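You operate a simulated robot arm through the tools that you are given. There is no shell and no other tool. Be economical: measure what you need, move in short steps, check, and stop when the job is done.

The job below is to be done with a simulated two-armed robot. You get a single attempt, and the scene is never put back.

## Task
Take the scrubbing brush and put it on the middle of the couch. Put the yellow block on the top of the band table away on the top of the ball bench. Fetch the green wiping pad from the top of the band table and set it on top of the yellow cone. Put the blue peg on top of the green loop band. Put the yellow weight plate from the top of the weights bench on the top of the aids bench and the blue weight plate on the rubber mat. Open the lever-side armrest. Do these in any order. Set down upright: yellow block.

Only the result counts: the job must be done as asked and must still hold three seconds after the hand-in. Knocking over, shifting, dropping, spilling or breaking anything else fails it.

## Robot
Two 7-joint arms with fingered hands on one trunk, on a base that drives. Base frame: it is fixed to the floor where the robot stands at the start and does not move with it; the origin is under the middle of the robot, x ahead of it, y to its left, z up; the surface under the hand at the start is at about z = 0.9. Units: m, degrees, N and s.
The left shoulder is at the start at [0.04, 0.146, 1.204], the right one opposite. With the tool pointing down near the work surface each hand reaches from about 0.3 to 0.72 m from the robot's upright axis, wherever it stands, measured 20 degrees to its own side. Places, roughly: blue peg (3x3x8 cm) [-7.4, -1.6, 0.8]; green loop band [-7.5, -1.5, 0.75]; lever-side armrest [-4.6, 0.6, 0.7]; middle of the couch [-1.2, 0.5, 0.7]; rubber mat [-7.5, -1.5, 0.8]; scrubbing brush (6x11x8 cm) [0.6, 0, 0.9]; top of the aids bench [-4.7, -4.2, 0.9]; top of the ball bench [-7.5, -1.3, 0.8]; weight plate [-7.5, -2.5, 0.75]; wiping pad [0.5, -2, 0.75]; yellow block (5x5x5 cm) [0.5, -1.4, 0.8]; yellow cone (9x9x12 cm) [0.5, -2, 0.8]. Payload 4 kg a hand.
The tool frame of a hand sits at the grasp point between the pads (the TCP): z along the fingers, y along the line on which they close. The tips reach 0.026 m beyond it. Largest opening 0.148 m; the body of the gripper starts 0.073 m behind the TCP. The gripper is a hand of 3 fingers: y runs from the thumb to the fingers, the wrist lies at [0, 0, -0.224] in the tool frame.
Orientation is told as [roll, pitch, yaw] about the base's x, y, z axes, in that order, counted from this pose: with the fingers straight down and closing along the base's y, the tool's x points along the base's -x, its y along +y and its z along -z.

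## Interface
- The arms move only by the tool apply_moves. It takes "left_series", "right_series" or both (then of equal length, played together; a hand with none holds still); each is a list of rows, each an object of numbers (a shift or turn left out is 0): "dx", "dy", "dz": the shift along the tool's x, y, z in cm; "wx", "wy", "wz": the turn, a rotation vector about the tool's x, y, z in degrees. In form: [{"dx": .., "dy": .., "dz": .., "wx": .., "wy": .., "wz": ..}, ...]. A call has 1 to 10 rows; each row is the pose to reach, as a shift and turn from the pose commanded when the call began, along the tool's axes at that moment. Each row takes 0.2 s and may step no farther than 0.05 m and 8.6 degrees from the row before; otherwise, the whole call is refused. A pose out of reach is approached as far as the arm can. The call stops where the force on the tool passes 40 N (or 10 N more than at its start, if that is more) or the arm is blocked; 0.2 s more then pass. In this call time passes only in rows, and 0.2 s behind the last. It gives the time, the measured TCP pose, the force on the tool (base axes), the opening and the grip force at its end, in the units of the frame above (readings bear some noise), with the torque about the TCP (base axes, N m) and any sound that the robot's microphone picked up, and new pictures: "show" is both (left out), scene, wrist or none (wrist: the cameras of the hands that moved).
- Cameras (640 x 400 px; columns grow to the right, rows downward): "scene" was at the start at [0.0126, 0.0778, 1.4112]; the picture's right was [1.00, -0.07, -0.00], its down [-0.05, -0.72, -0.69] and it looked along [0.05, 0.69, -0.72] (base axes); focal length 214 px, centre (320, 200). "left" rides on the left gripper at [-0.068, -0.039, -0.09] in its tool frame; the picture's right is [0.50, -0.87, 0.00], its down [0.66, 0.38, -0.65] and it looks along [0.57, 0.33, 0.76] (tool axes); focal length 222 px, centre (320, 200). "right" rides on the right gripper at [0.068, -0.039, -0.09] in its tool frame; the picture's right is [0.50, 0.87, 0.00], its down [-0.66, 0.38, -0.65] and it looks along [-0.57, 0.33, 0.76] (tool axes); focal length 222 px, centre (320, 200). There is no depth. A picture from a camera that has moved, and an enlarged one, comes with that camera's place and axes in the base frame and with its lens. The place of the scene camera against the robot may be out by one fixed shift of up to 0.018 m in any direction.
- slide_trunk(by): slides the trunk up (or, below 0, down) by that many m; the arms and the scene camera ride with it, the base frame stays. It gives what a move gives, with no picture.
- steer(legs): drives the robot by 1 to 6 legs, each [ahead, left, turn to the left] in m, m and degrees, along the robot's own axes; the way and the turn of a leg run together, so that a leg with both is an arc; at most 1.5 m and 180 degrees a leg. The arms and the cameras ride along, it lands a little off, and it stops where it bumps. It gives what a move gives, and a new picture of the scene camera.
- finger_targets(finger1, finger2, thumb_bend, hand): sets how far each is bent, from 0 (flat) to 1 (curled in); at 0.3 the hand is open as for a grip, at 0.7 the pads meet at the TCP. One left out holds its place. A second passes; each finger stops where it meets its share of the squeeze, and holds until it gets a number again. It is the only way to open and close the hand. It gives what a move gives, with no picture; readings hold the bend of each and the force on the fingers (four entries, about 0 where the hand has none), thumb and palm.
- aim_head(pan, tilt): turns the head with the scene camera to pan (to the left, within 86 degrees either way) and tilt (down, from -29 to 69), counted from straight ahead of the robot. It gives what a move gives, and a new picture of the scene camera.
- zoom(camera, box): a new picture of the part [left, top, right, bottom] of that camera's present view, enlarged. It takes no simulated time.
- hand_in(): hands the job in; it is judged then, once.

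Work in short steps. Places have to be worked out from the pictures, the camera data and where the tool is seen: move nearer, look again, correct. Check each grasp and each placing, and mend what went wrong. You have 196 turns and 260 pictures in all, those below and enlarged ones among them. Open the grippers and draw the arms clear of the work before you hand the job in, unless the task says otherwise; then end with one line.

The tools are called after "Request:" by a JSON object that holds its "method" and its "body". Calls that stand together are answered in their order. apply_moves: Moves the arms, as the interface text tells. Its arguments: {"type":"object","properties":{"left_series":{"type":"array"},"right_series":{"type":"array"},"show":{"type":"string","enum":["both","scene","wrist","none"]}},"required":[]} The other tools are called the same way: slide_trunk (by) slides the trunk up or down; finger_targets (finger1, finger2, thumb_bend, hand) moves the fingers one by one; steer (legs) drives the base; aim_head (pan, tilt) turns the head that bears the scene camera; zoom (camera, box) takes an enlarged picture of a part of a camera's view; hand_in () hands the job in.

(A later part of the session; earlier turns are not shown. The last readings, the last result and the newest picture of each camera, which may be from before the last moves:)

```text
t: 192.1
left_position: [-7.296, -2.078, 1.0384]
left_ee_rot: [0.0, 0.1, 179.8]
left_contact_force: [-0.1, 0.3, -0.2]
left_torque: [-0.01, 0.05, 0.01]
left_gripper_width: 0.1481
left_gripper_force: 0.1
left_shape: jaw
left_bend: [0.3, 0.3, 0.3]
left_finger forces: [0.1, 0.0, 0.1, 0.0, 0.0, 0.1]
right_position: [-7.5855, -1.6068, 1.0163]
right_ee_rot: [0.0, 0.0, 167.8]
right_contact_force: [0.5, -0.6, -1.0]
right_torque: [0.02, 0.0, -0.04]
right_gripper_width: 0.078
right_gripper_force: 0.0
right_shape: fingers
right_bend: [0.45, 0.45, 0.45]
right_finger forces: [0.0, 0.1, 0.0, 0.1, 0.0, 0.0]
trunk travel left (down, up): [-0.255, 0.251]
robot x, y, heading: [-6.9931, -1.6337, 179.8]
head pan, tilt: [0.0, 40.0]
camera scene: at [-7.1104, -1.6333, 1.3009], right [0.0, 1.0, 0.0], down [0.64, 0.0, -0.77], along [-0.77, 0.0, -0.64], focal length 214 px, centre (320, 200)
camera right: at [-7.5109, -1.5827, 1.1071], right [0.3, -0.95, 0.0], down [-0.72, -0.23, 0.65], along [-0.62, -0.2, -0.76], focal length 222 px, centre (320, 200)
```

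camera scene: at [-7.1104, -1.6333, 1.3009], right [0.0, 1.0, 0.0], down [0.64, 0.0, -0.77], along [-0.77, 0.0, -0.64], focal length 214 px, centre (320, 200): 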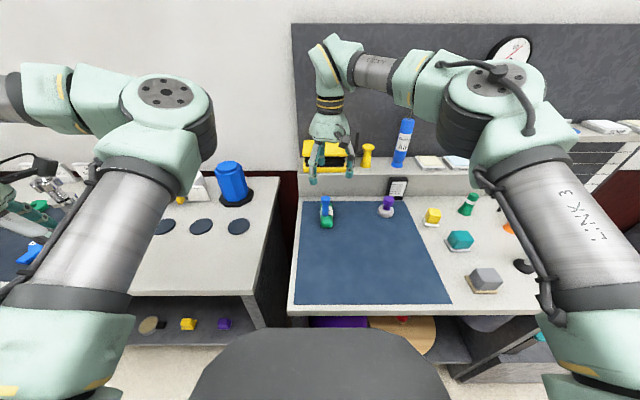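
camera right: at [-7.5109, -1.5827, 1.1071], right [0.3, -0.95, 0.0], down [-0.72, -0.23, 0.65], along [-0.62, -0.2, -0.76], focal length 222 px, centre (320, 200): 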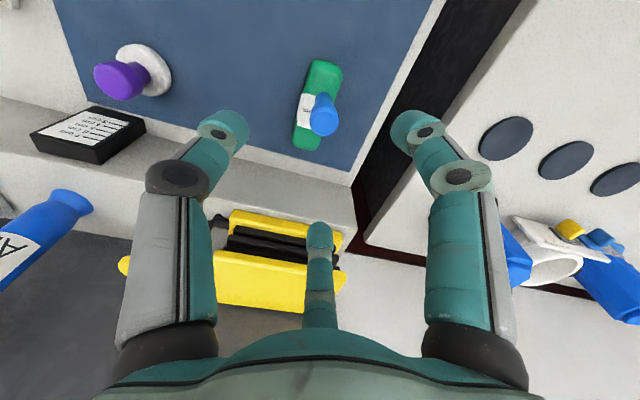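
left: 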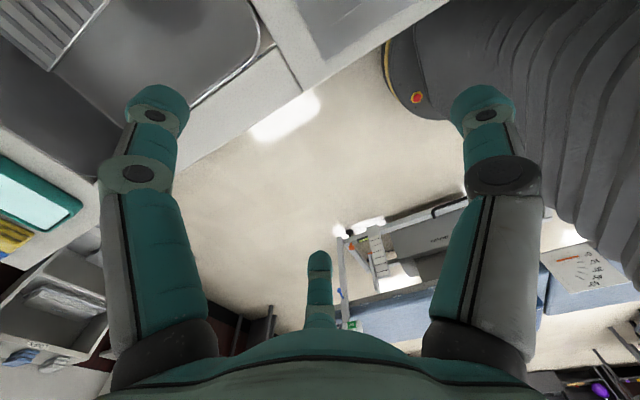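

The peg stands on the band. Now the plates: I retract, raise the trunk a bit and sidestep left to the weights bench.

Request:
{"method": "apply_moves", "body": {"right_series": [{"dx": 4.5, "dz": -1}, {"dx": 9, "dz": -3}, {"dx": 13, "dz": -5}, {"dx": 17, "dz": -6}, {"dx": 21, "dz": -6}, {"dx": 25, "dz": -6}], "show": "none"}}

Request:
{"method": "slide_trunk", "body": {"by": 0.1}}

Request:
{"method": "steer", "body": {"legs": [[-0.1, 0, 0], [0, 0.65, 0]]}}

Request:
{"method": "zoom", "body": {"camera": "scene", "box": [190, 160, 450, 360]}}

Request:
{"method": "zoom", "body": {"camera": "right", "box": [0, 0, 640, 400]}}

```text
t: 193.4
left_position: [-7.2964, -2.0792, 1.0381]
left_ee_rot: [0.0, 0.0, 179.8]
left_contact_force: [-0.5, 0.0, 0.0]
left_torque: [0.01, 0.02, 0.01]
left_gripper_width: 0.1482
left_gripper_force: 0.1
left_shape: jaw
left_bend: [0.3, 0.3, 0.3]
left_finger forces: [0.1, 0.1, 0.0, 0.0, 0.0, 0.0]
right_position: [-7.339, -1.6594, 1.0744]
right_ee_rot: [0.2, 0.0, 167.6]
right_contact_force: [0.3, 0.3, 0.2]
right_torque: [-0.03, 0.04, 0.01]
right_gripper_width: 0.0781
right_gripper_force: 0.1
right_shape: fingers
right_bend: [0.45, 0.45, 0.45]
right_finger forces: [0.1, 0.1, 0.0, 0.0, 0.1, 0.0]
trunk travel left (down, up): [-0.255, 0.251]
robot x, y, heading: [-6.9929, -1.6303, 179.8]
head pan, tilt: [0.0, 40.0]
```

```text
t: 194.8
left_position: [-7.2965, -2.0783, 1.1367]
left_ee_rot: [0.0, -0.1, 179.7]
left_contact_force: [-0.5, 0.2, -0.2]
left_torque: [-0.02, 0.02, -0.01]
left_gripper_width: 0.148
left_gripper_force: 0.2
left_shape: jaw
left_bend: [0.3, 0.3, 0.3]
left_finger forces: [0.0, 0.1, 0.0, 0.1, 0.0, 0.1]
right_position: [-7.3413, -1.6599, 1.1737]
right_ee_rot: [0.1, 0.0, 167.6]
right_contact_force: [0.2, -0.2, 0.4]
right_torque: [-0.02, -0.02, 0.0]
right_gripper_width: 0.078
right_gripper_force: 0.1
right_shape: fingers
right_bend: [0.45, 0.45, 0.45]
right_finger forces: [0.1, 0.0, 0.1, 0.0, 0.1, 0.0]
trunk travel left (down, up): [-0.355, 0.151]
robot x, y, heading: [-6.9916, -1.6302, 179.7]
head pan, tilt: [0.0, 40.0]
```

```text
t: 199.0
left_position: [-7.1941, -2.7099, 1.1375]
left_ee_rot: [0.0, -0.1, -179.8]
left_contact_force: [0.0, 0.1, 0.2]
left_torque: [0.03, 0.01, -0.04]
left_gripper_width: 0.1478
left_gripper_force: 0.1
left_shape: jaw
left_bend: [0.3, 0.3, 0.3]
left_finger forces: [0.1, 0.1, 0.0, 0.1, 0.0, 0.1]
right_position: [-7.2412, -2.2909, 1.1721]
right_ee_rot: [0.1, 0.0, 168.2]
right_contact_force: [0.4, 0.2, -0.1]
right_torque: [-0.05, 0.02, 0.05]
right_gripper_width: 0.078
right_gripper_force: 0.1
right_shape: fingers
right_bend: [0.45, 0.45, 0.45]
right_finger forces: [0.1, 0.1, 0.1, 0.0, 0.0, 0.1]
trunk travel left (down, up): [-0.355, 0.151]
robot x, y, heading: [-6.8916, -2.2618, -179.9]
head pan, tilt: [0.0, 40.0]
camera scene: at [-7.0122, -2.2625, 1.3999], right [0.0, 1.0, 0.0], down [0.64, 0.0, -0.77], along [-0.77, 0.0, -0.64], focal length 214 px, centre (320, 200)
```

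scene: 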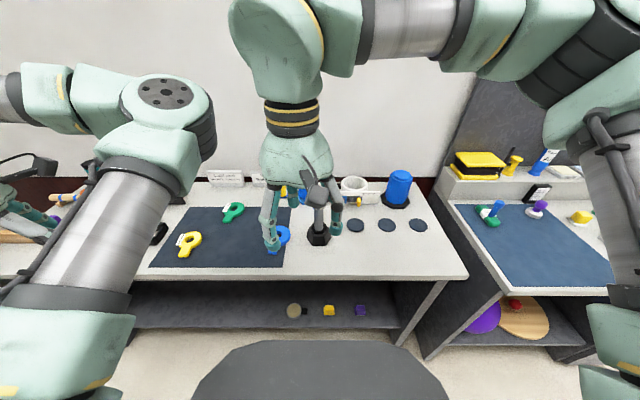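

```text
2.00 times, centred on (320, 260) of scene
camera zoom: at [-7.0122, -2.2625, 1.3999], right [0.0, 1.0, 0.0], down [0.64, 0.0, -0.77], along [-0.77, 0.0, -0.64], focal length 429 px, centre (320, 80)
```

zoom: 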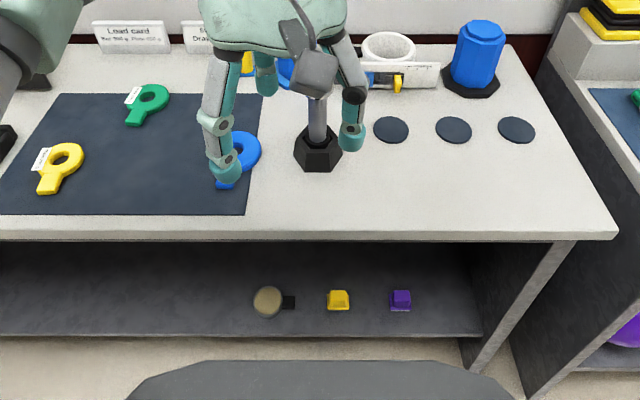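

```text
1.00 times, centred on (320, 200) of right (not enlarged: the box is as wide or as high as the picture)
camera zoom: at [-7.1672, -2.2668, 1.2635], right [0.31, -0.95, 0.0], down [-0.72, -0.23, 0.66], along [-0.62, -0.21, -0.76], focal length 222 px, centre (320, 200)
```

zoom: 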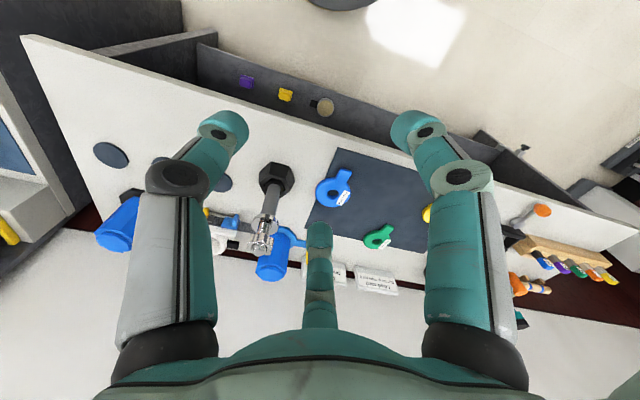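

The ring-shaped blue and yellow plates lie on the dark mat. I step left and forward, then bring the right hand above the blue plate.

Request:
{"method": "steer", "body": {"legs": [[0.08, 0.22, 0]]}}

Request:
{"method": "slide_trunk", "body": {"by": -0.1}}

Request:
{"method": "apply_moves", "body": {"right_series": [{"dx": -4.5}, {"dx": -9, "dy": -1}, {"dx": -12, "dy": -2, "dz": 2}, {"dx": -14, "dy": -3, "dz": 5}, {"dx": -14, "dy": -4, "dz": 9}], "show": "wrist"}}

```text
t: 200.8
left_position: [-7.2728, -2.9291, 1.1367]
left_ee_rot: [0.1, 0.0, -179.9]
left_contact_force: [0.3, -0.8, -0.6]
left_torque: [0.03, 0.03, 0.03]
left_gripper_width: 0.1483
left_gripper_force: 0.1
left_shape: jaw
left_bend: [0.3, 0.3, 0.3]
left_finger forces: [0.0, 0.1, 0.1, 0.0, 0.0, 0.0]
right_position: [-7.32, -2.5108, 1.1742]
right_ee_rot: [0.1, 0.0, 168.0]
right_contact_force: [0.3, 0.2, 1.0]
right_torque: [0.01, -0.01, 0.03]
right_gripper_width: 0.078
right_gripper_force: 0.0
right_shape: fingers
right_bend: [0.45, 0.45, 0.45]
right_finger forces: [0.0, 0.0, 0.0, 0.1, 0.0, 0.0]
trunk travel left (down, up): [-0.355, 0.151]
robot x, y, heading: [-6.9711, -2.4785, -179.8]
head pan, tilt: [0.0, 40.0]
camera scene: at [-7.0902, -2.4817, 1.4], right [0.0, 1.0, 0.0], down [0.64, 0.0, -0.77], along [-0.77, 0.0, -0.64], focal length 214 px, centre (320, 200)
```

scene: 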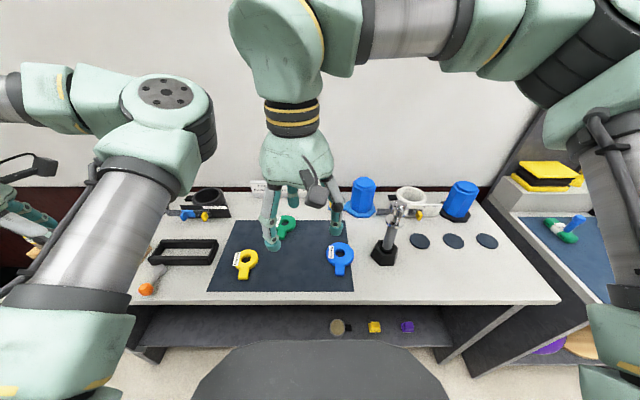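

```text
t: 202.1
left_position: [-7.2729, -2.9301, 1.0386]
left_ee_rot: [0.0, 0.0, -179.9]
left_contact_force: [-0.1, -0.8, 0.0]
left_torque: [-0.02, -0.03, 0.0]
left_gripper_width: 0.148
left_gripper_force: 0.0
left_shape: jaw
left_bend: [0.3, 0.3, 0.3]
left_finger forces: [0.0, 0.0, 0.1, 0.0, 0.0, 0.1]
right_position: [-7.3199, -2.5118, 1.0747]
right_ee_rot: [0.2, 0.0, 168.0]
right_contact_force: [-0.4, 0.0, 0.4]
right_torque: [0.01, 0.02, 0.01]
right_gripper_width: 0.0781
right_gripper_force: 0.0
right_shape: fingers
right_bend: [0.45, 0.45, 0.45]
right_finger forces: [0.1, 0.2, 0.0, 0.0, 0.0, 0.0]
trunk travel left (down, up): [-0.255, 0.251]
robot x, y, heading: [-6.9708, -2.4799, -179.9]
head pan, tilt: [0.0, 40.0]
```

```text
t: 203.3
left_position: [-7.2738, -2.9299, 1.0379]
left_ee_rot: [0.1, -0.1, -179.9]
left_contact_force: [0.4, -0.1, 0.1]
left_torque: [-0.02, 0.01, 0.04]
left_gripper_width: 0.1477
left_gripper_force: 0.0
left_shape: jaw
left_bend: [0.3, 0.3, 0.3]
left_finger forces: [0.1, 0.0, 0.0, 0.0, 0.1, 0.0]
right_position: [-7.4506, -2.4413, 0.9841]
right_ee_rot: [0.2, 0.0, 168.1]
right_contact_force: [0.0, 0.1, -0.2]
right_torque: [0.01, 0.0, 0.0]
right_gripper_width: 0.0782
right_gripper_force: 0.0
right_shape: fingers
right_bend: [0.45, 0.45, 0.45]
right_finger forces: [0.0, 0.0, 0.0, 0.0, 0.1, 0.0]
trunk travel left (down, up): [-0.255, 0.251]
robot x, y, heading: [-6.9701, -2.4834, -179.9]
head pan, tilt: [0.0, 40.0]
camera right: at [-7.3765, -2.4173, 1.0744], right [0.31, -0.95, 0.0], down [-0.72, -0.23, 0.66], along [-0.62, -0.2, -0.76], focal length 222 px, centre (320, 200)
```

right: 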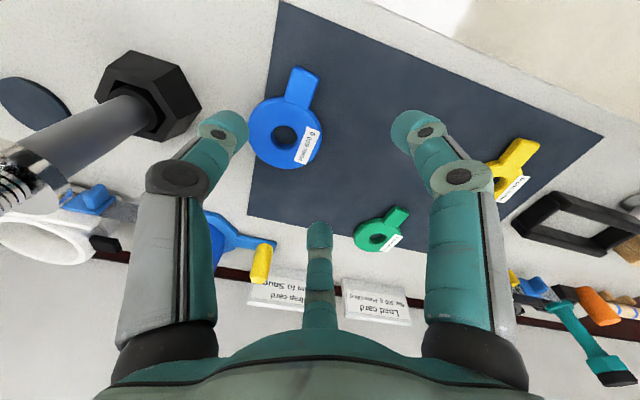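

Request:
{"method": "zoom", "body": {"camera": "right", "box": [230, 50, 350, 190]}}

```text
2.86 times, centred on (290, 120) of right
camera zoom: at [-7.3765, -2.4173, 1.0744], right [0.31, -0.95, 0.0], down [-0.72, -0.23, 0.66], along [-0.62, -0.2, -0.76], focal length 635 px, centre (406, 429)
```

zoom: 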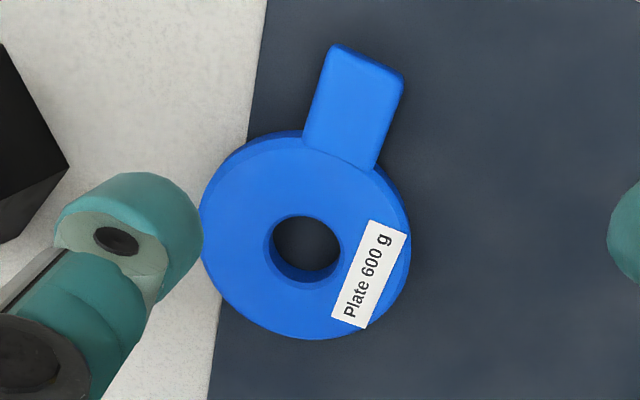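

The blue plate is a ~9 cm ring with a tab toward me; centre ≈[-7.495,-2.412]. I'll grip its rim with the three digits, rotating the hand 25° so the tab lies between two digits.

Request:
{"method": "finger_targets", "body": {"hand": "right", "finger1": 0.34, "finger2": 0.34, "thumb_bend": 0.34}}

Request:
{"method": "apply_moves", "body": {"right_series": [{"dx": -2.5, "dy": -1, "wz": 8}, {"dx": -4.9, "dy": -1.9, "wz": 16}, {"dx": -4.9, "dy": -1.9, "dz": 3, "wz": 24}, {"dx": -4.9, "dy": -1.9, "dz": 7, "wz": 25}], "show": "wrist"}}

```text
t: 204.3
left_position: [-7.2732, -2.9302, 1.0379]
left_ee_rot: [0.1, 0.0, -179.9]
left_contact_force: [-0.4, 0.3, -1.1]
left_torque: [0.02, -0.01, -0.01]
left_gripper_width: 0.1476
left_gripper_force: 0.1
left_shape: jaw
left_bend: [0.3, 0.3, 0.3]
left_finger forces: [0.1, 0.1, 0.1, 0.0, 0.0, 0.0]
right_position: [-7.4512, -2.4428, 0.9845]
right_ee_rot: [0.1, 0.0, 168.0]
right_contact_force: [0.8, 1.1, 0.0]
right_torque: [-0.01, 0.0, 0.01]
right_gripper_width: 0.1139
right_gripper_force: 0.0
right_shape: fingers
right_bend: [0.34, 0.34, 0.34]
right_finger forces: [0.0, 0.0, 0.0, 0.0, 0.0, 0.1]
trunk travel left (down, up): [-0.255, 0.251]
robot x, y, heading: [-6.9717, -2.4792, -179.8]
head pan, tilt: [0.0, 40.0]
```

```text
t: 205.3
left_position: [-7.2739, -2.9297, 1.037]
left_ee_rot: [0.0, 0.1, -179.9]
left_contact_force: [-0.4, 0.1, -0.4]
left_torque: [0.0, -0.02, -0.02]
left_gripper_width: 0.1478
left_gripper_force: 0.1
left_shape: jaw
left_bend: [0.3, 0.3, 0.3]
left_finger forces: [0.0, 0.0, 0.0, 0.0, 0.0, 0.0]
right_position: [-7.4937, -2.4149, 0.9127]
right_ee_rot: [0.1, 0.1, 142.8]
right_contact_force: [-0.9, 0.5, 0.2]
right_torque: [-0.04, 0.0, -0.03]
right_gripper_width: 0.1143
right_gripper_force: 0.1
right_shape: fingers
right_bend: [0.34, 0.34, 0.34]
right_finger forces: [0.0, 0.0, 0.0, 0.0, 0.0, 0.0]
trunk travel left (down, up): [-0.255, 0.251]
robot x, y, heading: [-6.975, -2.4792, -180.2]
head pan, tilt: [0.0, 40.0]
camera right: at [-7.4171, -2.4245, 1.0032], right [-0.12, -0.99, 0.0], down [-0.75, 0.09, 0.65], along [-0.65, 0.08, -0.76], focal length 222 px, centre (320, 200)
```

right: 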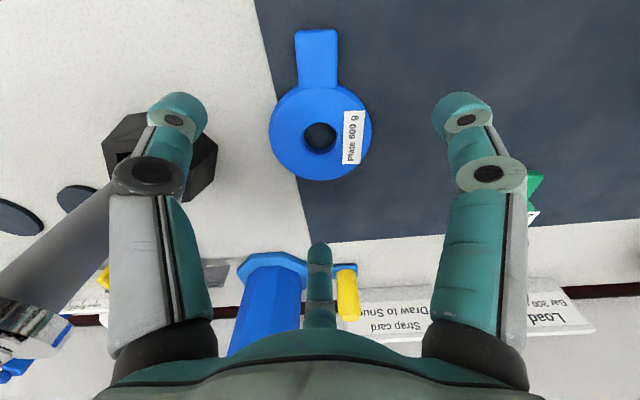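

The chrome post near the thumb is tall (~20 cm); I check clearance to hand and forearm in the scene view before going lower.

Request:
{"method": "zoom", "body": {"camera": "scene", "box": [240, 60, 520, 280]}}

```text
1.82 times, centred on (380, 170) of scene
camera zoom: at [-7.0919, -2.4827, 1.3007], right [0.0, 1.0, 0.0], down [0.64, 0.0, -0.77], along [-0.77, 0.0, -0.64], focal length 390 px, centre (211, 254)
```

zoom: 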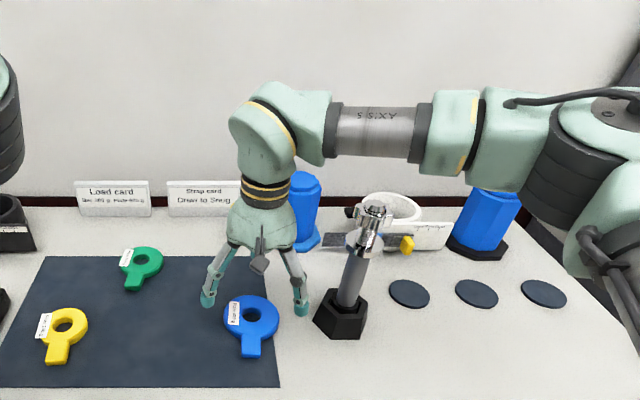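

After descending, the forearm would be close to the post top. I raise the trunk 0.2 m (lifting the elbow) and bring the hand back down to compare.

Request:
{"method": "slide_trunk", "body": {"by": 0.2}}

Request:
{"method": "apply_moves", "body": {"right_series": [{"dz": 5}, {"dz": 10}, {"dz": 15}, {"dz": 20}], "show": "none"}}

Request:
{"method": "zoom", "body": {"camera": "scene", "box": [240, 60, 520, 280]}}

```text
t: 207.5
left_position: [-7.2734, -2.9295, 1.2389]
left_ee_rot: [0.0, 0.0, -179.9]
left_contact_force: [-0.6, -0.6, -0.9]
left_torque: [0.0, 0.01, 0.01]
left_gripper_width: 0.148
left_gripper_force: 0.0
left_shape: jaw
left_bend: [0.3, 0.3, 0.3]
left_finger forces: [0.1, 0.1, 0.1, 0.0, 0.0, 0.1]
right_position: [-7.4925, -2.415, 1.1134]
right_ee_rot: [0.0, 0.1, 143.0]
right_contact_force: [-0.1, -0.2, 0.4]
right_torque: [0.0, -0.05, -0.03]
right_gripper_width: 0.114
right_gripper_force: 0.1
right_shape: fingers
right_bend: [0.34, 0.34, 0.34]
right_finger forces: [0.1, 0.1, 0.0, 0.0, 0.0, 0.0]
trunk travel left (down, up): [-0.455, 0.051]
robot x, y, heading: [-6.9763, -2.4799, -179.7]
head pan, tilt: [0.0, 40.0]
```

```text
t: 208.5
left_position: [-7.2744, -2.9302, 1.2373]
left_ee_rot: [0.0, 0.0, -180.0]
left_contact_force: [0.4, -0.3, 0.3]
left_torque: [-0.01, 0.01, -0.04]
left_gripper_width: 0.1479
left_gripper_force: 0.1
left_shape: jaw
left_bend: [0.3, 0.3, 0.3]
left_finger forces: [0.0, 0.0, 0.0, 0.0, 0.0, 0.0]
right_position: [-7.4931, -2.4152, 0.9143]
right_ee_rot: [0.1, 0.0, 143.0]
right_contact_force: [-0.1, 0.2, 0.3]
right_torque: [0.0, 0.02, 0.02]
right_gripper_width: 0.1138
right_gripper_force: 0.0
right_shape: fingers
right_bend: [0.34, 0.34, 0.34]
right_finger forces: [0.0, 0.0, 0.0, 0.0, 0.1, 0.0]
trunk travel left (down, up): [-0.455, 0.051]
robot x, y, heading: [-6.9732, -2.4791, -180.1]
head pan, tilt: [0.0, 40.0]
```

```text
1.82 times, centred on (380, 170) of scene
camera zoom: at [-7.0916, -2.483, 1.501], right [0.0, 1.0, 0.0], down [0.64, 0.0, -0.77], along [-0.77, 0.0, -0.64], focal length 390 px, centre (211, 254)
```

zoom: 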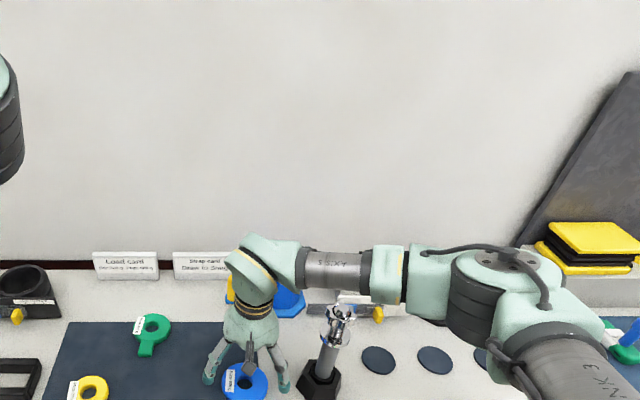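

Margin there would be only ~2 cm. Safer: I lift the hand, step the robot 0.3 m left so the forearm comes from behind rather than over the post.

Request:
{"method": "apply_moves", "body": {"right_series": [{"dz": -5}, {"dz": -10}, {"dz": -15}, {"dz": -19}], "show": "none"}}

Request:
{"method": "steer", "body": {"legs": [[0, 0.28, 0]]}}

Request:
{"method": "slide_trunk", "body": {"by": -0.15}}

```text
t: 209.5
left_position: [-7.2718, -2.9313, 1.2379]
left_ee_rot: [0.0, 0.0, -179.9]
left_contact_force: [0.7, -0.4, 0.2]
left_torque: [0.03, 0.06, -0.01]
left_gripper_width: 0.1481
left_gripper_force: 0.0
left_shape: jaw
left_bend: [0.3, 0.3, 0.3]
left_finger forces: [0.1, 0.1, 0.1, 0.0, 0.0, 0.0]
right_position: [-7.4924, -2.4148, 1.1054]
right_ee_rot: [0.0, 0.0, 143.0]
right_contact_force: [0.2, -0.1, 0.0]
right_torque: [-0.04, -0.04, 0.01]
right_gripper_width: 0.1141
right_gripper_force: 0.0
right_shape: fingers
right_bend: [0.34, 0.34, 0.34]
right_finger forces: [0.0, 0.1, 0.1, 0.0, 0.1, 0.0]
trunk travel left (down, up): [-0.455, 0.051]
robot x, y, heading: [-6.9685, -2.4807, -179.8]
head pan, tilt: [0.0, 40.0]
```

```text
t: 211.4
left_position: [-7.2711, -3.2068, 1.2392]
left_ee_rot: [0.2, 0.0, -179.6]
left_contact_force: [0.5, 0.4, 1.0]
left_torque: [-0.02, 0.02, 0.03]
left_gripper_width: 0.1479
left_gripper_force: 0.1
left_shape: jaw
left_bend: [0.3, 0.3, 0.3]
left_finger forces: [0.0, 0.0, 0.1, 0.1, 0.0, 0.1]
right_position: [-7.4936, -2.6923, 1.1053]
right_ee_rot: [0.2, 0.1, 143.3]
right_contact_force: [-0.2, 0.5, 0.5]
right_torque: [-0.04, -0.03, 0.01]
right_gripper_width: 0.114
right_gripper_force: 0.2
right_shape: fingers
right_bend: [0.34, 0.34, 0.34]
right_finger forces: [0.1, 0.0, 0.0, 0.0, 0.0, 0.0]
trunk travel left (down, up): [-0.455, 0.051]
robot x, y, heading: [-6.9706, -2.7574, -179.4]
head pan, tilt: [0.0, 40.0]
camera scene: at [-7.0897, -2.7581, 1.5011], right [-0.01, 1.0, 0.0], down [0.64, 0.0, -0.77], along [-0.77, -0.01, -0.64], focal length 214 px, centre (320, 200)
```

scene: 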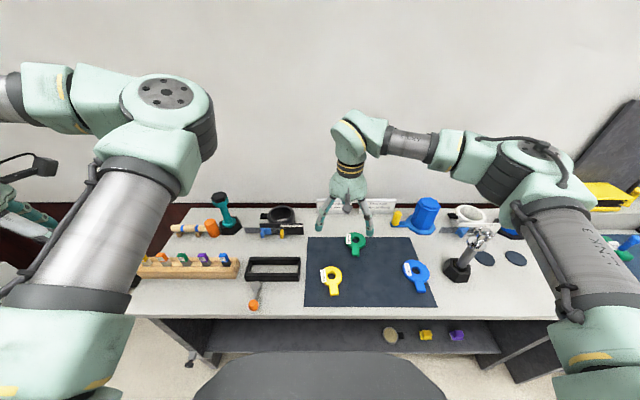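

```text
t: 213.2
left_position: [-7.271, -3.2086, 1.0879]
left_ee_rot: [0.1, 0.0, -179.5]
left_contact_force: [-0.4, 0.5, -0.4]
left_torque: [0.03, -0.03, 0.02]
left_gripper_width: 0.1477
left_gripper_force: 0.1
left_shape: jaw
left_bend: [0.3, 0.3, 0.3]
left_finger forces: [0.0, 0.1, 0.0, 0.1, 0.0, 0.0]
right_position: [-7.4927, -2.693, 0.9538]
right_ee_rot: [0.2, 0.0, 143.2]
right_contact_force: [-0.1, 0.9, 0.4]
right_torque: [0.0, -0.02, 0.02]
right_gripper_width: 0.1142
right_gripper_force: 0.1
right_shape: fingers
right_bend: [0.34, 0.34, 0.34]
right_finger forces: [0.1, 0.1, 0.0, 0.1, 0.1, 0.1]
trunk travel left (down, up): [-0.305, 0.201]
robot x, y, heading: [-6.9717, -2.7613, -179.8]
head pan, tilt: [0.0, 40.0]
```

Now I bring the hand across to the blue plate at z≈0.95 and check the forearm.

Request:
{"method": "apply_moves", "body": {"right_series": [{"dx": -2.8, "dy": -3.7}, {"dx": -5.6, "dy": -7.4}, {"dx": -8.4, "dy": -11.1}, {"dx": -11.2, "dy": -14.8}, {"dx": -14, "dy": -18.5}, {"dx": -16.6, "dy": -22.2}], "show": "both"}}

```text
t: 214.6
left_position: [-7.2702, -3.2069, 1.0874]
left_ee_rot: [0.1, 0.0, -179.5]
left_contact_force: [-0.5, 0.7, -0.1]
left_torque: [-0.01, 0.02, -0.03]
left_gripper_width: 0.148
left_gripper_force: 0.1
left_shape: jaw
left_bend: [0.3, 0.3, 0.3]
left_finger forces: [0.1, 0.1, 0.0, 0.1, 0.1, 0.1]
right_position: [-7.4901, -2.4123, 0.9508]
right_ee_rot: [0.1, 0.2, 143.3]
right_contact_force: [-0.4, 0.2, -0.8]
right_torque: [-0.03, -0.03, 0.01]
right_gripper_width: 0.114
right_gripper_force: 0.1
right_shape: fingers
right_bend: [0.34, 0.34, 0.34]
right_finger forces: [0.1, 0.0, 0.0, 0.1, 0.0, 0.0]
trunk travel left (down, up): [-0.305, 0.201]
robot x, y, heading: [-6.9743, -2.7595, -179.7]
head pan, tilt: [0.0, 40.0]
camera scene: at [-7.089, -2.759, 1.3503], right [-0.01, 1.0, 0.0], down [0.64, 0.0, -0.77], along [-0.77, -0.01, -0.64], focal length 214 px, centre (320, 200)
camera right: at [-7.4122, -2.4209, 1.0425], right [-0.12, -0.99, 0.0], down [-0.75, 0.09, 0.65], along [-0.65, 0.07, -0.76], focal length 222 px, centre (320, 200)
```

scene: 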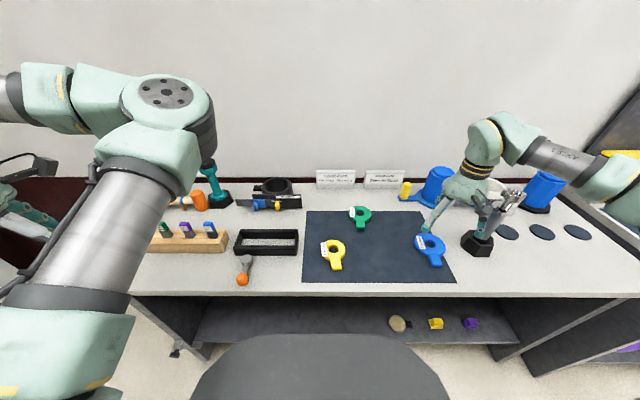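
right: 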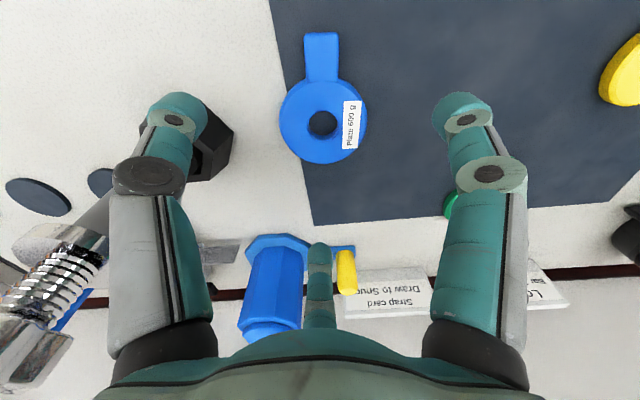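

The forearm would still reach over the post. Better split: the right hand takes the yellow plate (right here), and the left hand will take the blue one later. I move the right hand back over the yellow plate.

Request:
{"method": "apply_moves", "body": {"right_series": [{"dx": 2.8, "dy": 3.7, "dz": -1}, {"dx": 5.6, "dy": 7.4, "dz": -1}, {"dx": 8.4, "dy": 11.1, "dz": -1}, {"dx": 11.2, "dy": 14.8, "dz": -1}, {"dx": 14, "dy": 18.5, "dz": -1}, {"dx": 17.1, "dy": 22.8, "dz": -1}], "show": "wrist"}}

Request:
{"method": "zoom", "body": {"camera": "right", "box": [260, 20, 420, 160]}}

```text
refused: row 6 steps farther than a row can; nothing moved
```

```text
2.86 times, centred on (340, 90) of right
camera zoom: at [-7.4122, -2.4209, 1.0425], right [-0.12, -0.99, 0.0], down [-0.75, 0.09, 0.65], along [-0.65, 0.07, -0.76], focal length 635 px, centre (263, 514)
```

zoom: 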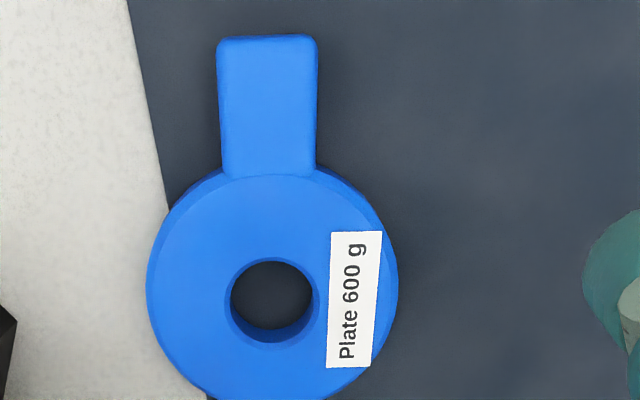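

Blue ring centre refined: [-7.499,-2.4155], tab toward +x. I redo the move toward the yellow plate with legal steps.

Request:
{"method": "apply_moves", "body": {"right_series": [{"dx": 2.8, "dy": 3.7, "dz": -1}, {"dx": 5.6, "dy": 7.4, "dz": -1}, {"dx": 8.4, "dy": 11.1, "dz": -1}, {"dx": 11.2, "dy": 14.8, "dz": -1}, {"dx": 14, "dy": 18.5, "dz": -1}, {"dx": 16.8, "dy": 22.4, "dz": -1}], "show": "wrist"}}

Request:
{"method": "zoom", "body": {"camera": "right", "box": [260, 20, 420, 160]}}

```text
t: 216.0
left_position: [-7.2712, -3.2104, 1.0857]
left_ee_rot: [-0.1, 0.0, -179.6]
left_contact_force: [-0.8, -0.2, -0.4]
left_torque: [-0.01, -0.01, 0.0]
left_gripper_width: 0.1479
left_gripper_force: 0.1
left_shape: jaw
left_bend: [0.3, 0.3, 0.3]
left_finger forces: [0.1, 0.0, 0.0, 0.1, 0.1, 0.0]
right_position: [-7.4907, -2.6964, 0.9621]
right_ee_rot: [0.2, 0.0, 143.2]
right_contact_force: [0.0, -0.5, -0.7]
right_torque: [0.04, 0.0, -0.01]
right_gripper_width: 0.1143
right_gripper_force: 0.0
right_shape: fingers
right_bend: [0.34, 0.34, 0.34]
right_finger forces: [0.0, 0.1, 0.1, 0.0, 0.0, 0.1]
trunk travel left (down, up): [-0.305, 0.201]
robot x, y, heading: [-6.9713, -2.7559, -179.8]
head pan, tilt: [0.0, 40.0]
camera right: at [-7.4126, -2.7056, 1.0526], right [-0.12, -0.99, 0.0], down [-0.75, 0.09, 0.65], along [-0.65, 0.08, -0.76], focal length 222 px, centre (320, 200)
```

right: 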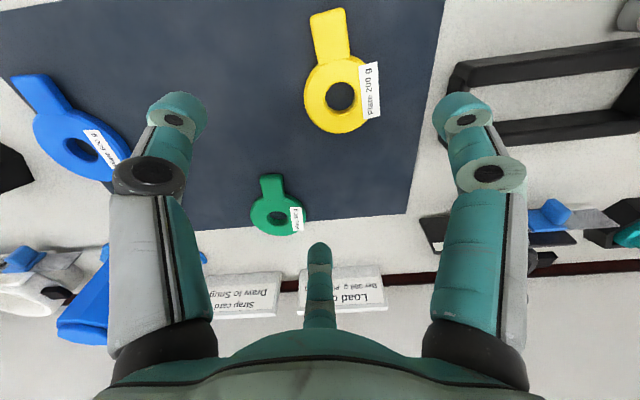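

```text
2.86 times, centred on (340, 90) of right
camera zoom: at [-7.4126, -2.7056, 1.0526], right [-0.12, -0.99, 0.0], down [-0.75, 0.09, 0.65], along [-0.65, 0.08, -0.76], focal length 635 px, centre (263, 514)
```

zoom: 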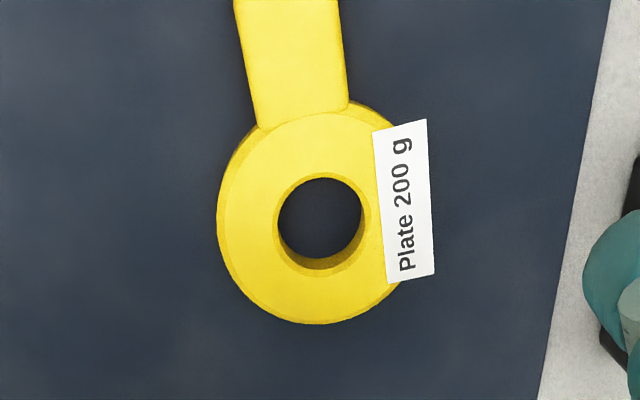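

Yellow ring centre ≈[-7.4816,-2.7154], radius 3.5 cm. I rotate slightly so the tab sits between digits, and descend around it to z≈0.83.

Request:
{"method": "apply_moves", "body": {"right_series": [{"dx": 1, "dy": 0.5, "dz": 3, "wz": -5}, {"dx": 1.9, "dy": 1.0, "dz": 7, "wz": -10}, {"dx": 1.9, "dy": 1.0, "dz": 11, "wz": -10}, {"dx": 1.9, "dy": 1.0, "dz": 13.2, "wz": -10}], "show": "wrist"}}

```text
t: 217.0
left_position: [-7.2711, -3.2081, 1.0872]
left_ee_rot: [-0.1, 0.1, -179.5]
left_contact_force: [-1.2, 1.1, 1.3]
left_torque: [0.03, -0.04, 0.0]
left_gripper_width: 0.1478
left_gripper_force: 0.0
left_shape: jaw
left_bend: [0.3, 0.3, 0.3]
left_finger forces: [0.0, 0.0, 0.1, 0.0, 0.1, 0.0]
right_position: [-7.4802, -2.715, 0.8341]
right_ee_rot: [0.1, 0.0, 153.4]
right_contact_force: [-0.1, -0.6, 0.0]
right_torque: [-0.03, -0.01, 0.01]
right_gripper_width: 0.1141
right_gripper_force: 0.1
right_shape: fingers
right_bend: [0.34, 0.34, 0.34]
right_finger forces: [0.1, 0.1, 0.1, 0.0, 0.0, 0.1]
trunk travel left (down, up): [-0.305, 0.201]
robot x, y, heading: [-6.969, -2.7592, -179.6]
head pan, tilt: [0.0, 40.0]
camera right: at [-7.4031, -2.7102, 0.9242], right [0.06, -1.0, 0.0], down [-0.75, -0.04, 0.66], along [-0.65, -0.04, -0.76], focal length 222 px, centre (320, 200)
```

right: 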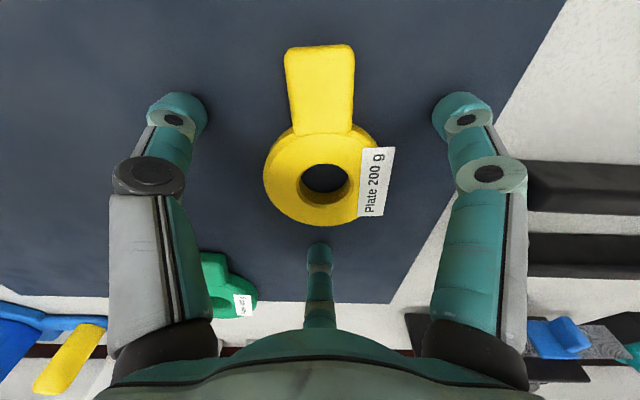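

Well centred. I close on the rim.

Request:
{"method": "finger_targets", "body": {"hand": "right", "finger1": 0.7, "finger2": 0.7, "thumb_bend": 0.7}}

Request:
{"method": "apply_moves", "body": {"right_series": [{"dz": -1.5}, {"dz": -4}], "show": "wrist"}}

```text
t: 218.0
left_position: [-7.2678, -3.2071, 1.0879]
left_ee_rot: [0.2, -0.1, -179.6]
left_contact_force: [0.1, 0.6, -0.6]
left_torque: [-0.03, 0.01, -0.01]
left_gripper_width: 0.1478
left_gripper_force: 0.2
left_shape: jaw
left_bend: [0.3, 0.3, 0.3]
left_finger forces: [0.0, 0.0, 0.0, 0.1, 0.0, 0.0]
right_position: [-7.4813, -2.7151, 0.8362]
right_ee_rot: [0.3, -0.2, 153.2]
right_contact_force: [0.0, 4.8, 25.6]
right_torque: [-0.28, 0.02, 0.05]
right_gripper_width: 0.0526
right_gripper_force: 36.3
right_shape: fingers
right_bend: [0.51, 0.52, 0.58]
right_finger forces: [28.7, 23.4, 0.1, 0.1, 19.7, 0.0]
trunk travel left (down, up): [-0.305, 0.201]
robot x, y, heading: [-6.9692, -2.7564, -179.5]
head pan, tilt: [0.0, 40.0]
```

```text
t: 218.6
left_position: [-7.2701, -3.2085, 1.0868]
left_ee_rot: [0.1, -0.1, -179.6]
left_contact_force: [-0.3, -0.4, 0.4]
left_torque: [0.0, 0.04, -0.04]
left_gripper_width: 0.1479
left_gripper_force: 0.2
left_shape: jaw
left_bend: [0.3, 0.3, 0.3]
left_finger forces: [0.1, 0.0, 0.0, 0.0, 0.0, 0.0]
right_position: [-7.4815, -2.7165, 0.8724]
right_ee_rot: [0.1, 0.0, 153.4]
right_contact_force: [0.1, -0.3, -2.0]
right_torque: [0.0, -0.02, -0.03]
right_gripper_width: 0.0526
right_gripper_force: 20.9
right_shape: fingers
right_bend: [0.5, 0.51, 0.59]
right_finger forces: [12.6, 12.5, 0.1, 0.1, 16.9, 0.0]
trunk travel left (down, up): [-0.305, 0.201]
robot x, y, heading: [-6.9733, -2.7551, -179.7]
head pan, tilt: [0.0, 40.0]
camera right: at [-7.4031, -2.7112, 0.9624], right [0.06, -1.0, 0.0], down [-0.76, -0.04, 0.65], along [-0.65, -0.04, -0.76], focal length 222 px, centre (320, 200)
```

right: 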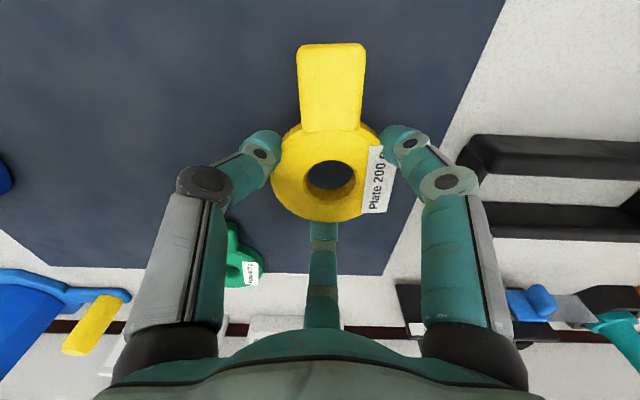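

The yellow plate is held. I lift and retract it, then move right so the left hand can reach the blue plate.

Request:
{"method": "apply_moves", "body": {"right_series": [{"dz": -4.5}, {"dz": -9}, {"dz": -13.5}, {"dz": -18}, {"dx": 4, "dy": -2, "dz": -20}, {"dx": 8, "dy": -4, "dz": -21}, {"dx": 12, "dy": -6, "dz": -22}, {"dx": 16, "dy": -8, "dz": -23}, {"dx": 20, "dy": -10, "dz": -23}], "show": "none"}}

Request:
{"method": "steer", "body": {"legs": [[0, -0.46, 0]]}}

```text
t: 220.6
left_position: [-7.2707, -3.2089, 1.0862]
left_ee_rot: [0.0, 0.0, -179.7]
left_contact_force: [0.6, -0.4, 0.0]
left_torque: [0.05, 0.02, 0.01]
left_gripper_width: 0.1479
left_gripper_force: 0.0
left_shape: jaw
left_bend: [0.3, 0.3, 0.3]
left_finger forces: [0.0, 0.1, 0.0, 0.0, 0.0, 0.0]
right_position: [-7.2643, -2.7146, 1.1032]
right_ee_rot: [0.1, 0.1, 153.2]
right_contact_force: [0.6, 0.0, -2.2]
right_torque: [0.04, -0.02, 0.0]
right_gripper_width: 0.0527
right_gripper_force: 21.3
right_shape: fingers
right_bend: [0.5, 0.51, 0.59]
right_finger forces: [12.6, 12.4, 0.0, 0.0, 16.6, 0.0]
trunk travel left (down, up): [-0.305, 0.201]
robot x, y, heading: [-6.9711, -2.7595, -179.7]
head pan, tilt: [0.0, 40.0]
```

```text
t: 223.4
left_position: [-7.2732, -2.7454, 1.0881]
left_ee_rot: [0.0, 0.0, -179.5]
left_contact_force: [-1.0, 0.1, 0.3]
left_torque: [0.0, -0.02, 0.03]
left_gripper_width: 0.1479
left_gripper_force: 0.0
left_shape: jaw
left_bend: [0.3, 0.3, 0.3]
left_finger forces: [0.0, 0.0, 0.0, 0.0, 0.1, 0.0]
right_position: [-7.2664, -2.2506, 1.1029]
right_ee_rot: [0.1, 0.0, 153.4]
right_contact_force: [0.4, 0.6, -2.1]
right_torque: [0.01, -0.01, -0.02]
right_gripper_width: 0.0529
right_gripper_force: 20.9
right_shape: fingers
right_bend: [0.5, 0.51, 0.59]
right_finger forces: [12.7, 12.5, 0.0, 0.1, 16.7, 0.1]
trunk travel left (down, up): [-0.305, 0.201]
robot x, y, heading: [-6.9751, -2.2936, -179.4]
head pan, tilt: [0.0, 40.0]
camera scene: at [-7.0931, -2.2977, 1.3502], right [-0.01, 1.0, 0.0], down [0.64, 0.01, -0.77], along [-0.77, -0.01, -0.64], focal length 214 px, centre (320, 200)
```

scene: 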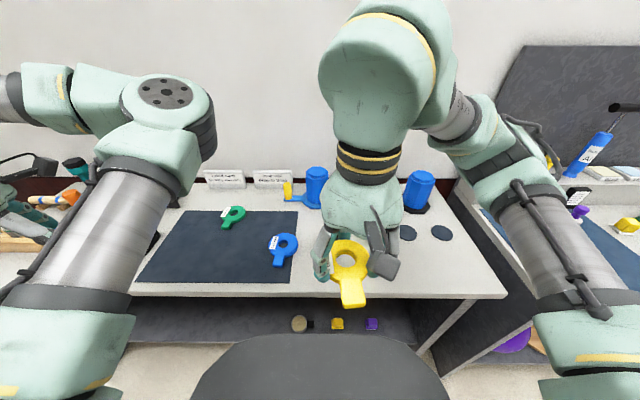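

I shift the right hand (with the yellow plate) aside and bring the left hand over the blue plate, yawed 27°.

Request:
{"method": "finger_targets", "body": {"hand": "left", "finger1": 0.33, "finger2": 0.33, "thumb_bend": 0.33}}

Request:
{"method": "apply_moves", "body": {"left_series": [{"dx": -2.7, "dy": -4, "wz": 5}, {"dx": -5.4, "dy": -8, "wz": 10}, {"dx": -8.1, "dy": -12, "wz": 15}, {"dx": -10.8, "dy": -16, "wz": 20}, {"dx": -13.5, "dy": -20, "wz": 25}, {"dx": -16.2, "dy": -24, "wz": 27}, {"dx": -18.9, "dy": -28, "wz": 27}, {"dx": -21.6, "dy": -32, "wz": 27}, {"dx": -22.6, "dy": -33, "wz": 27}], "right_series": [{"dx": -1.5, "dy": -3}, {"dx": -3, "dy": -6}, {"dx": -4.5, "dy": -9}, {"dx": -6, "dy": -12}, {"dx": -7.5, "dy": -15}, {"dx": -7.5, "dy": -15}, {"dx": -7.5, "dy": -15}, {"dx": -7.5, "dy": -15}, {"dx": -7.5, "dy": -15}], "show": "both"}}

```text
t: 224.4
left_position: [-7.2732, -2.7461, 1.0861]
left_ee_rot: [0.0, 0.0, -179.5]
left_contact_force: [0.1, -0.1, -0.7]
left_torque: [0.03, 0.01, -0.02]
left_gripper_width: 0.1182
left_gripper_force: 0.0
left_shape: fingers
left_bend: [0.33, 0.33, 0.33]
left_finger forces: [0.1, 0.0, 0.0, 0.1, 0.1, 0.1]
right_position: [-7.2669, -2.2528, 1.1025]
right_ee_rot: [0.0, 0.0, 153.4]
right_contact_force: [-0.2, -0.1, -1.5]
right_torque: [0.02, -0.01, -0.02]
right_gripper_width: 0.0526
right_gripper_force: 20.5
right_shape: fingers
right_bend: [0.5, 0.51, 0.59]
right_finger forces: [12.6, 12.5, 0.0, 0.0, 16.6, 0.0]
trunk travel left (down, up): [-0.305, 0.201]
robot x, y, heading: [-6.9744, -2.2915, -179.6]
head pan, tilt: [0.0, 40.0]
```

```text
t: 226.4
left_position: [-7.5835, -2.4407, 1.1562]
left_ee_rot: [-0.5, 0.3, 153.5]
left_contact_force: [-0.1, 0.6, 0.0]
left_torque: [-0.03, -0.02, -0.02]
left_gripper_width: 0.1175
left_gripper_force: 0.1
left_shape: fingers
left_bend: [0.33, 0.33, 0.33]
left_finger forces: [0.1, 0.1, 0.1, 0.1, 0.0, 0.0]
left hand out of reach, approached as far as the arm can: row 3, 4, 5, 6, 7, 8, 9
right_position: [-7.2711, -2.0793, 1.1033]
right_ee_rot: [0.2, 0.2, 153.4]
right_contact_force: [-0.1, 1.1, -2.2]
right_torque: [-0.03, 0.03, -0.03]
right_gripper_width: 0.0523
right_gripper_force: 21.0
right_shape: fingers
right_bend: [0.5, 0.51, 0.59]
right_finger forces: [12.7, 12.6, 0.0, 0.0, 16.6, 0.0]
trunk travel left (down, up): [-0.305, 0.201]
robot x, y, heading: [-6.9742, -2.2937, -179.6]
head pan, tilt: [0.0, 40.0]
camera scene: at [-7.0942, -2.295, 1.3502], right [-0.01, 1.0, 0.0], down [0.64, 0.0, -0.77], along [-0.77, -0.01, -0.64], focal length 214 px, centre (320, 200)
camera right: at [-7.1934, -2.0743, 1.1937], right [0.06, -1.0, 0.0], down [-0.76, -0.04, 0.65], along [-0.65, -0.04, -0.76], focal length 222 px, centre (320, 200)
camera left: at [-7.6269, -2.3772, 1.2458], right [0.83, 0.55, 0.01], down [0.41, -0.63, 0.65], along [0.37, -0.54, -0.76], focal length 222 px, centre (320, 200)
```

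scene: 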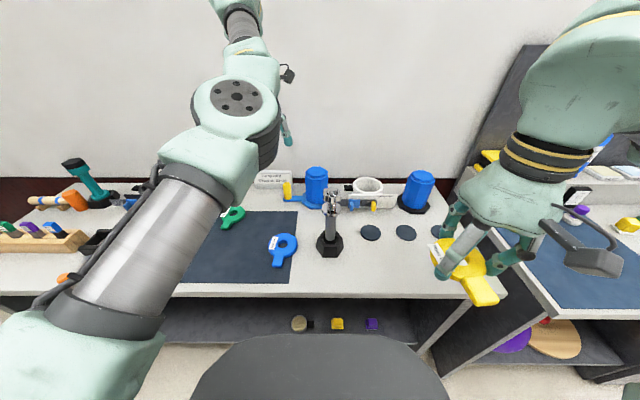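
right: 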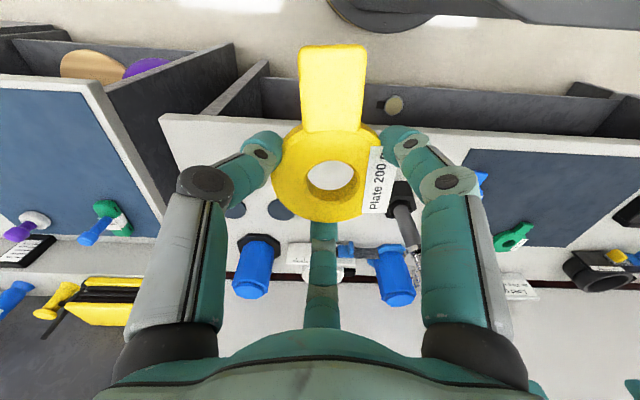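
left: 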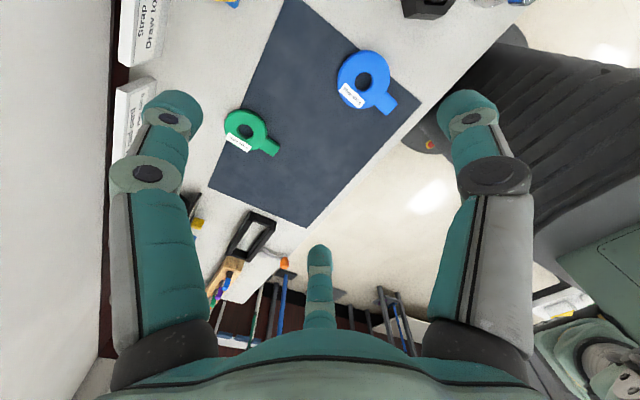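

The left arm saturated at that height. I try lowering the hand, which may bring the pose into reach.

Request:
{"method": "apply_moves", "body": {"left_series": [{"dz": 3}, {"dz": 6}, {"dz": 9}], "show": "none"}}

```text
t: 227.2
left_position: [-7.5923, -2.4382, 1.1278]
left_ee_rot: [0.1, 0.1, 153.5]
left_contact_force: [0.1, 0.1, 0.0]
left_torque: [-0.02, 0.0, 0.02]
left_gripper_width: 0.1176
left_gripper_force: 0.1
left_shape: fingers
left_bend: [0.33, 0.33, 0.33]
left_finger forces: [0.0, 0.0, 0.0, 0.0, 0.1, 0.1]
left hand out of reach, approached as far as the arm can: row 1, 2, 3
right_position: [-7.268, -2.0812, 1.1042]
right_ee_rot: [0.1, -0.1, 153.4]
right_contact_force: [-0.6, -0.3, -2.3]
right_torque: [0.03, 0.02, 0.04]
right_gripper_width: 0.052
right_gripper_force: 20.8
right_shape: fingers
right_bend: [0.5, 0.51, 0.59]
right_finger forces: [12.7, 12.6, 0.1, 0.0, 16.7, 0.0]
trunk travel left (down, up): [-0.305, 0.201]
robot x, y, heading: [-6.9736, -2.2942, -179.6]
head pan, tilt: [0.0, 40.0]
```

I misjudged: the pose needs the robot further right. I first draw the left hand back and undo the yaw.

Request:
{"method": "apply_moves", "body": {"left_series": [{"dx": 3, "dy": 1.5, "dz": -2, "wz": -4}, {"dx": 6, "dy": 3, "dz": -4, "wz": -8}, {"dx": 9.5, "dy": 4.5, "dz": -6, "wz": -12}, {"dx": 13, "dy": 6, "dz": -8, "wz": -16}, {"dx": 17, "dy": 8, "dz": -9, "wz": -20}, {"dx": 21, "dy": 10, "dz": -9, "wz": -24}, {"dx": 25, "dy": 12, "dz": -9, "wz": -27}, {"dx": 29, "dy": 13.4, "dz": -9, "wz": -27}], "show": "none"}}

```text
t: 229.0
left_position: [-7.3895, -2.6904, 1.215]
left_ee_rot: [0.0, 0.0, -179.6]
left_contact_force: [0.1, -0.6, -0.8]
left_torque: [0.06, 0.0, -0.03]
left_gripper_width: 0.1177
left_gripper_force: 0.0
left_shape: fingers
left_bend: [0.33, 0.33, 0.33]
left_finger forces: [0.1, 0.1, 0.0, 0.0, 0.0, 0.1]
left hand out of reach, approached as far as the arm can: row 1, 2, 3
right_position: [-7.2697, -2.0827, 1.1047]
right_ee_rot: [0.0, 0.0, 153.4]
right_contact_force: [0.8, 0.1, -0.9]
right_torque: [-0.03, 0.01, 0.02]
right_gripper_width: 0.0523
right_gripper_force: 20.8
right_shape: fingers
right_bend: [0.5, 0.51, 0.59]
right_finger forces: [12.7, 12.6, 0.0, 0.0, 16.8, 0.0]
trunk travel left (down, up): [-0.305, 0.201]
robot x, y, heading: [-6.9726, -2.2948, -179.7]
head pan, tilt: [0.0, 40.0]
```

Recovered. I move the robot 0.18 m right, then bring the left hand over the blue plate with a smaller yaw first.

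Request:
{"method": "steer", "body": {"legs": [[0, -0.18, 0]]}}

Request:
{"method": "apply_moves", "body": {"left_series": [{"dx": -3, "dy": -2.5, "dz": 2}, {"dx": -6, "dy": -5, "dz": 4}, {"dx": -9, "dy": -7.5, "dz": 6}, {"dx": -11, "dy": -10, "dz": 9}, {"dx": -11, "dy": -10, "dz": 12, "wz": 5}, {"dx": -11, "dy": -10, "dz": 15, "wz": 10}], "show": "wrist"}}

```text
t: 230.5
left_position: [-7.3893, -2.5134, 1.2157]
left_ee_rot: [0.0, 0.0, -179.1]
left_contact_force: [-0.2, 0.6, -0.2]
left_torque: [0.01, 0.02, -0.02]
left_gripper_width: 0.1178
left_gripper_force: 0.1
left_shape: fingers
left_bend: [0.33, 0.33, 0.33]
left_finger forces: [0.0, 0.1, 0.0, 0.0, 0.1, 0.0]
right_position: [-7.2728, -1.904, 1.1039]
right_ee_rot: [0.0, 0.0, 153.7]
right_contact_force: [1.2, 0.5, -2.0]
right_torque: [0.03, 0.02, 0.0]
right_gripper_width: 0.0524
right_gripper_force: 21.4
right_shape: fingers
right_bend: [0.5, 0.51, 0.59]
right_finger forces: [12.8, 12.6, 0.0, 0.0, 16.7, 0.1]
trunk travel left (down, up): [-0.305, 0.201]
robot x, y, heading: [-6.9763, -2.1137, -179.4]
head pan, tilt: [0.0, 40.0]
camera scene: at [-7.095, -2.1195, 1.3502], right [-0.01, 1.0, 0.0], down [0.64, 0.01, -0.77], along [-0.77, -0.01, -0.64], focal length 214 px, centre (320, 200)
```

scene: 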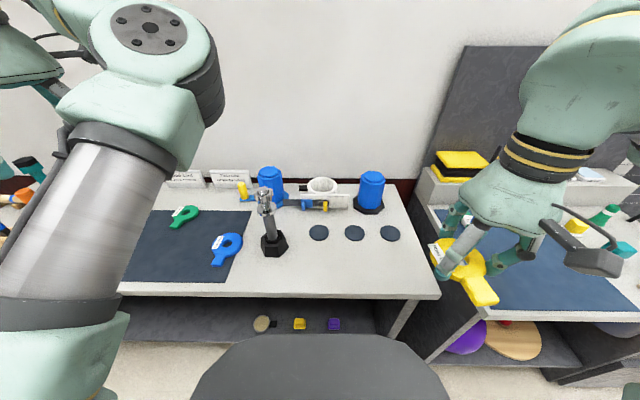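

```text
t: 231.9
left_position: [-7.5046, -2.4157, 1.0681]
left_ee_rot: [-0.1, 0.1, 170.8]
left_contact_force: [0.2, -0.3, -0.1]
left_torque: [-0.03, 0.02, 0.0]
left_gripper_width: 0.1176
left_gripper_force: 0.1
left_shape: fingers
left_bend: [0.33, 0.33, 0.33]
left_finger forces: [0.1, 0.0, 0.0, 0.0, 0.0, 0.0]
left hand out of reach, approached as far as the arm can: row 6
right_position: [-7.2729, -1.9032, 1.1031]
right_ee_rot: [0.1, 0.0, 153.7]
right_contact_force: [-0.9, 0.4, -2.2]
right_torque: [0.0, 0.0, 0.0]
right_gripper_width: 0.0525
right_gripper_force: 20.8
right_shape: fingers
right_bend: [0.5, 0.51, 0.59]
right_finger forces: [12.7, 12.5, 0.0, 0.0, 16.7, 0.1]
trunk travel left (down, up): [-0.305, 0.201]
robot x, y, heading: [-6.977, -2.1147, -179.0]
head pan, tilt: [0.0, 40.0]
camera left: at [-7.5651, -2.3668, 1.1591], right [0.63, 0.77, 0.0], down [0.58, -0.48, 0.65], along [0.51, -0.41, -0.76], focal length 222 px, centre (320, 200)
```

left: 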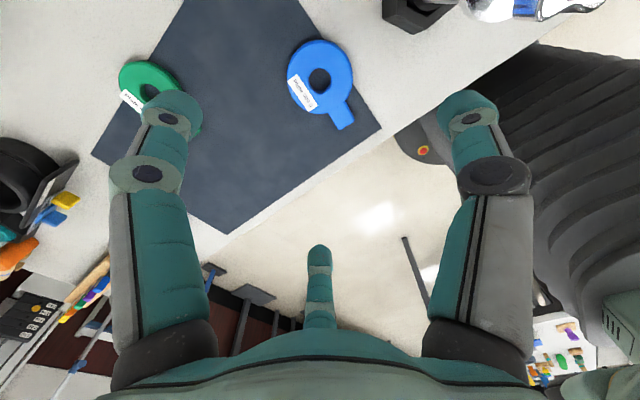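

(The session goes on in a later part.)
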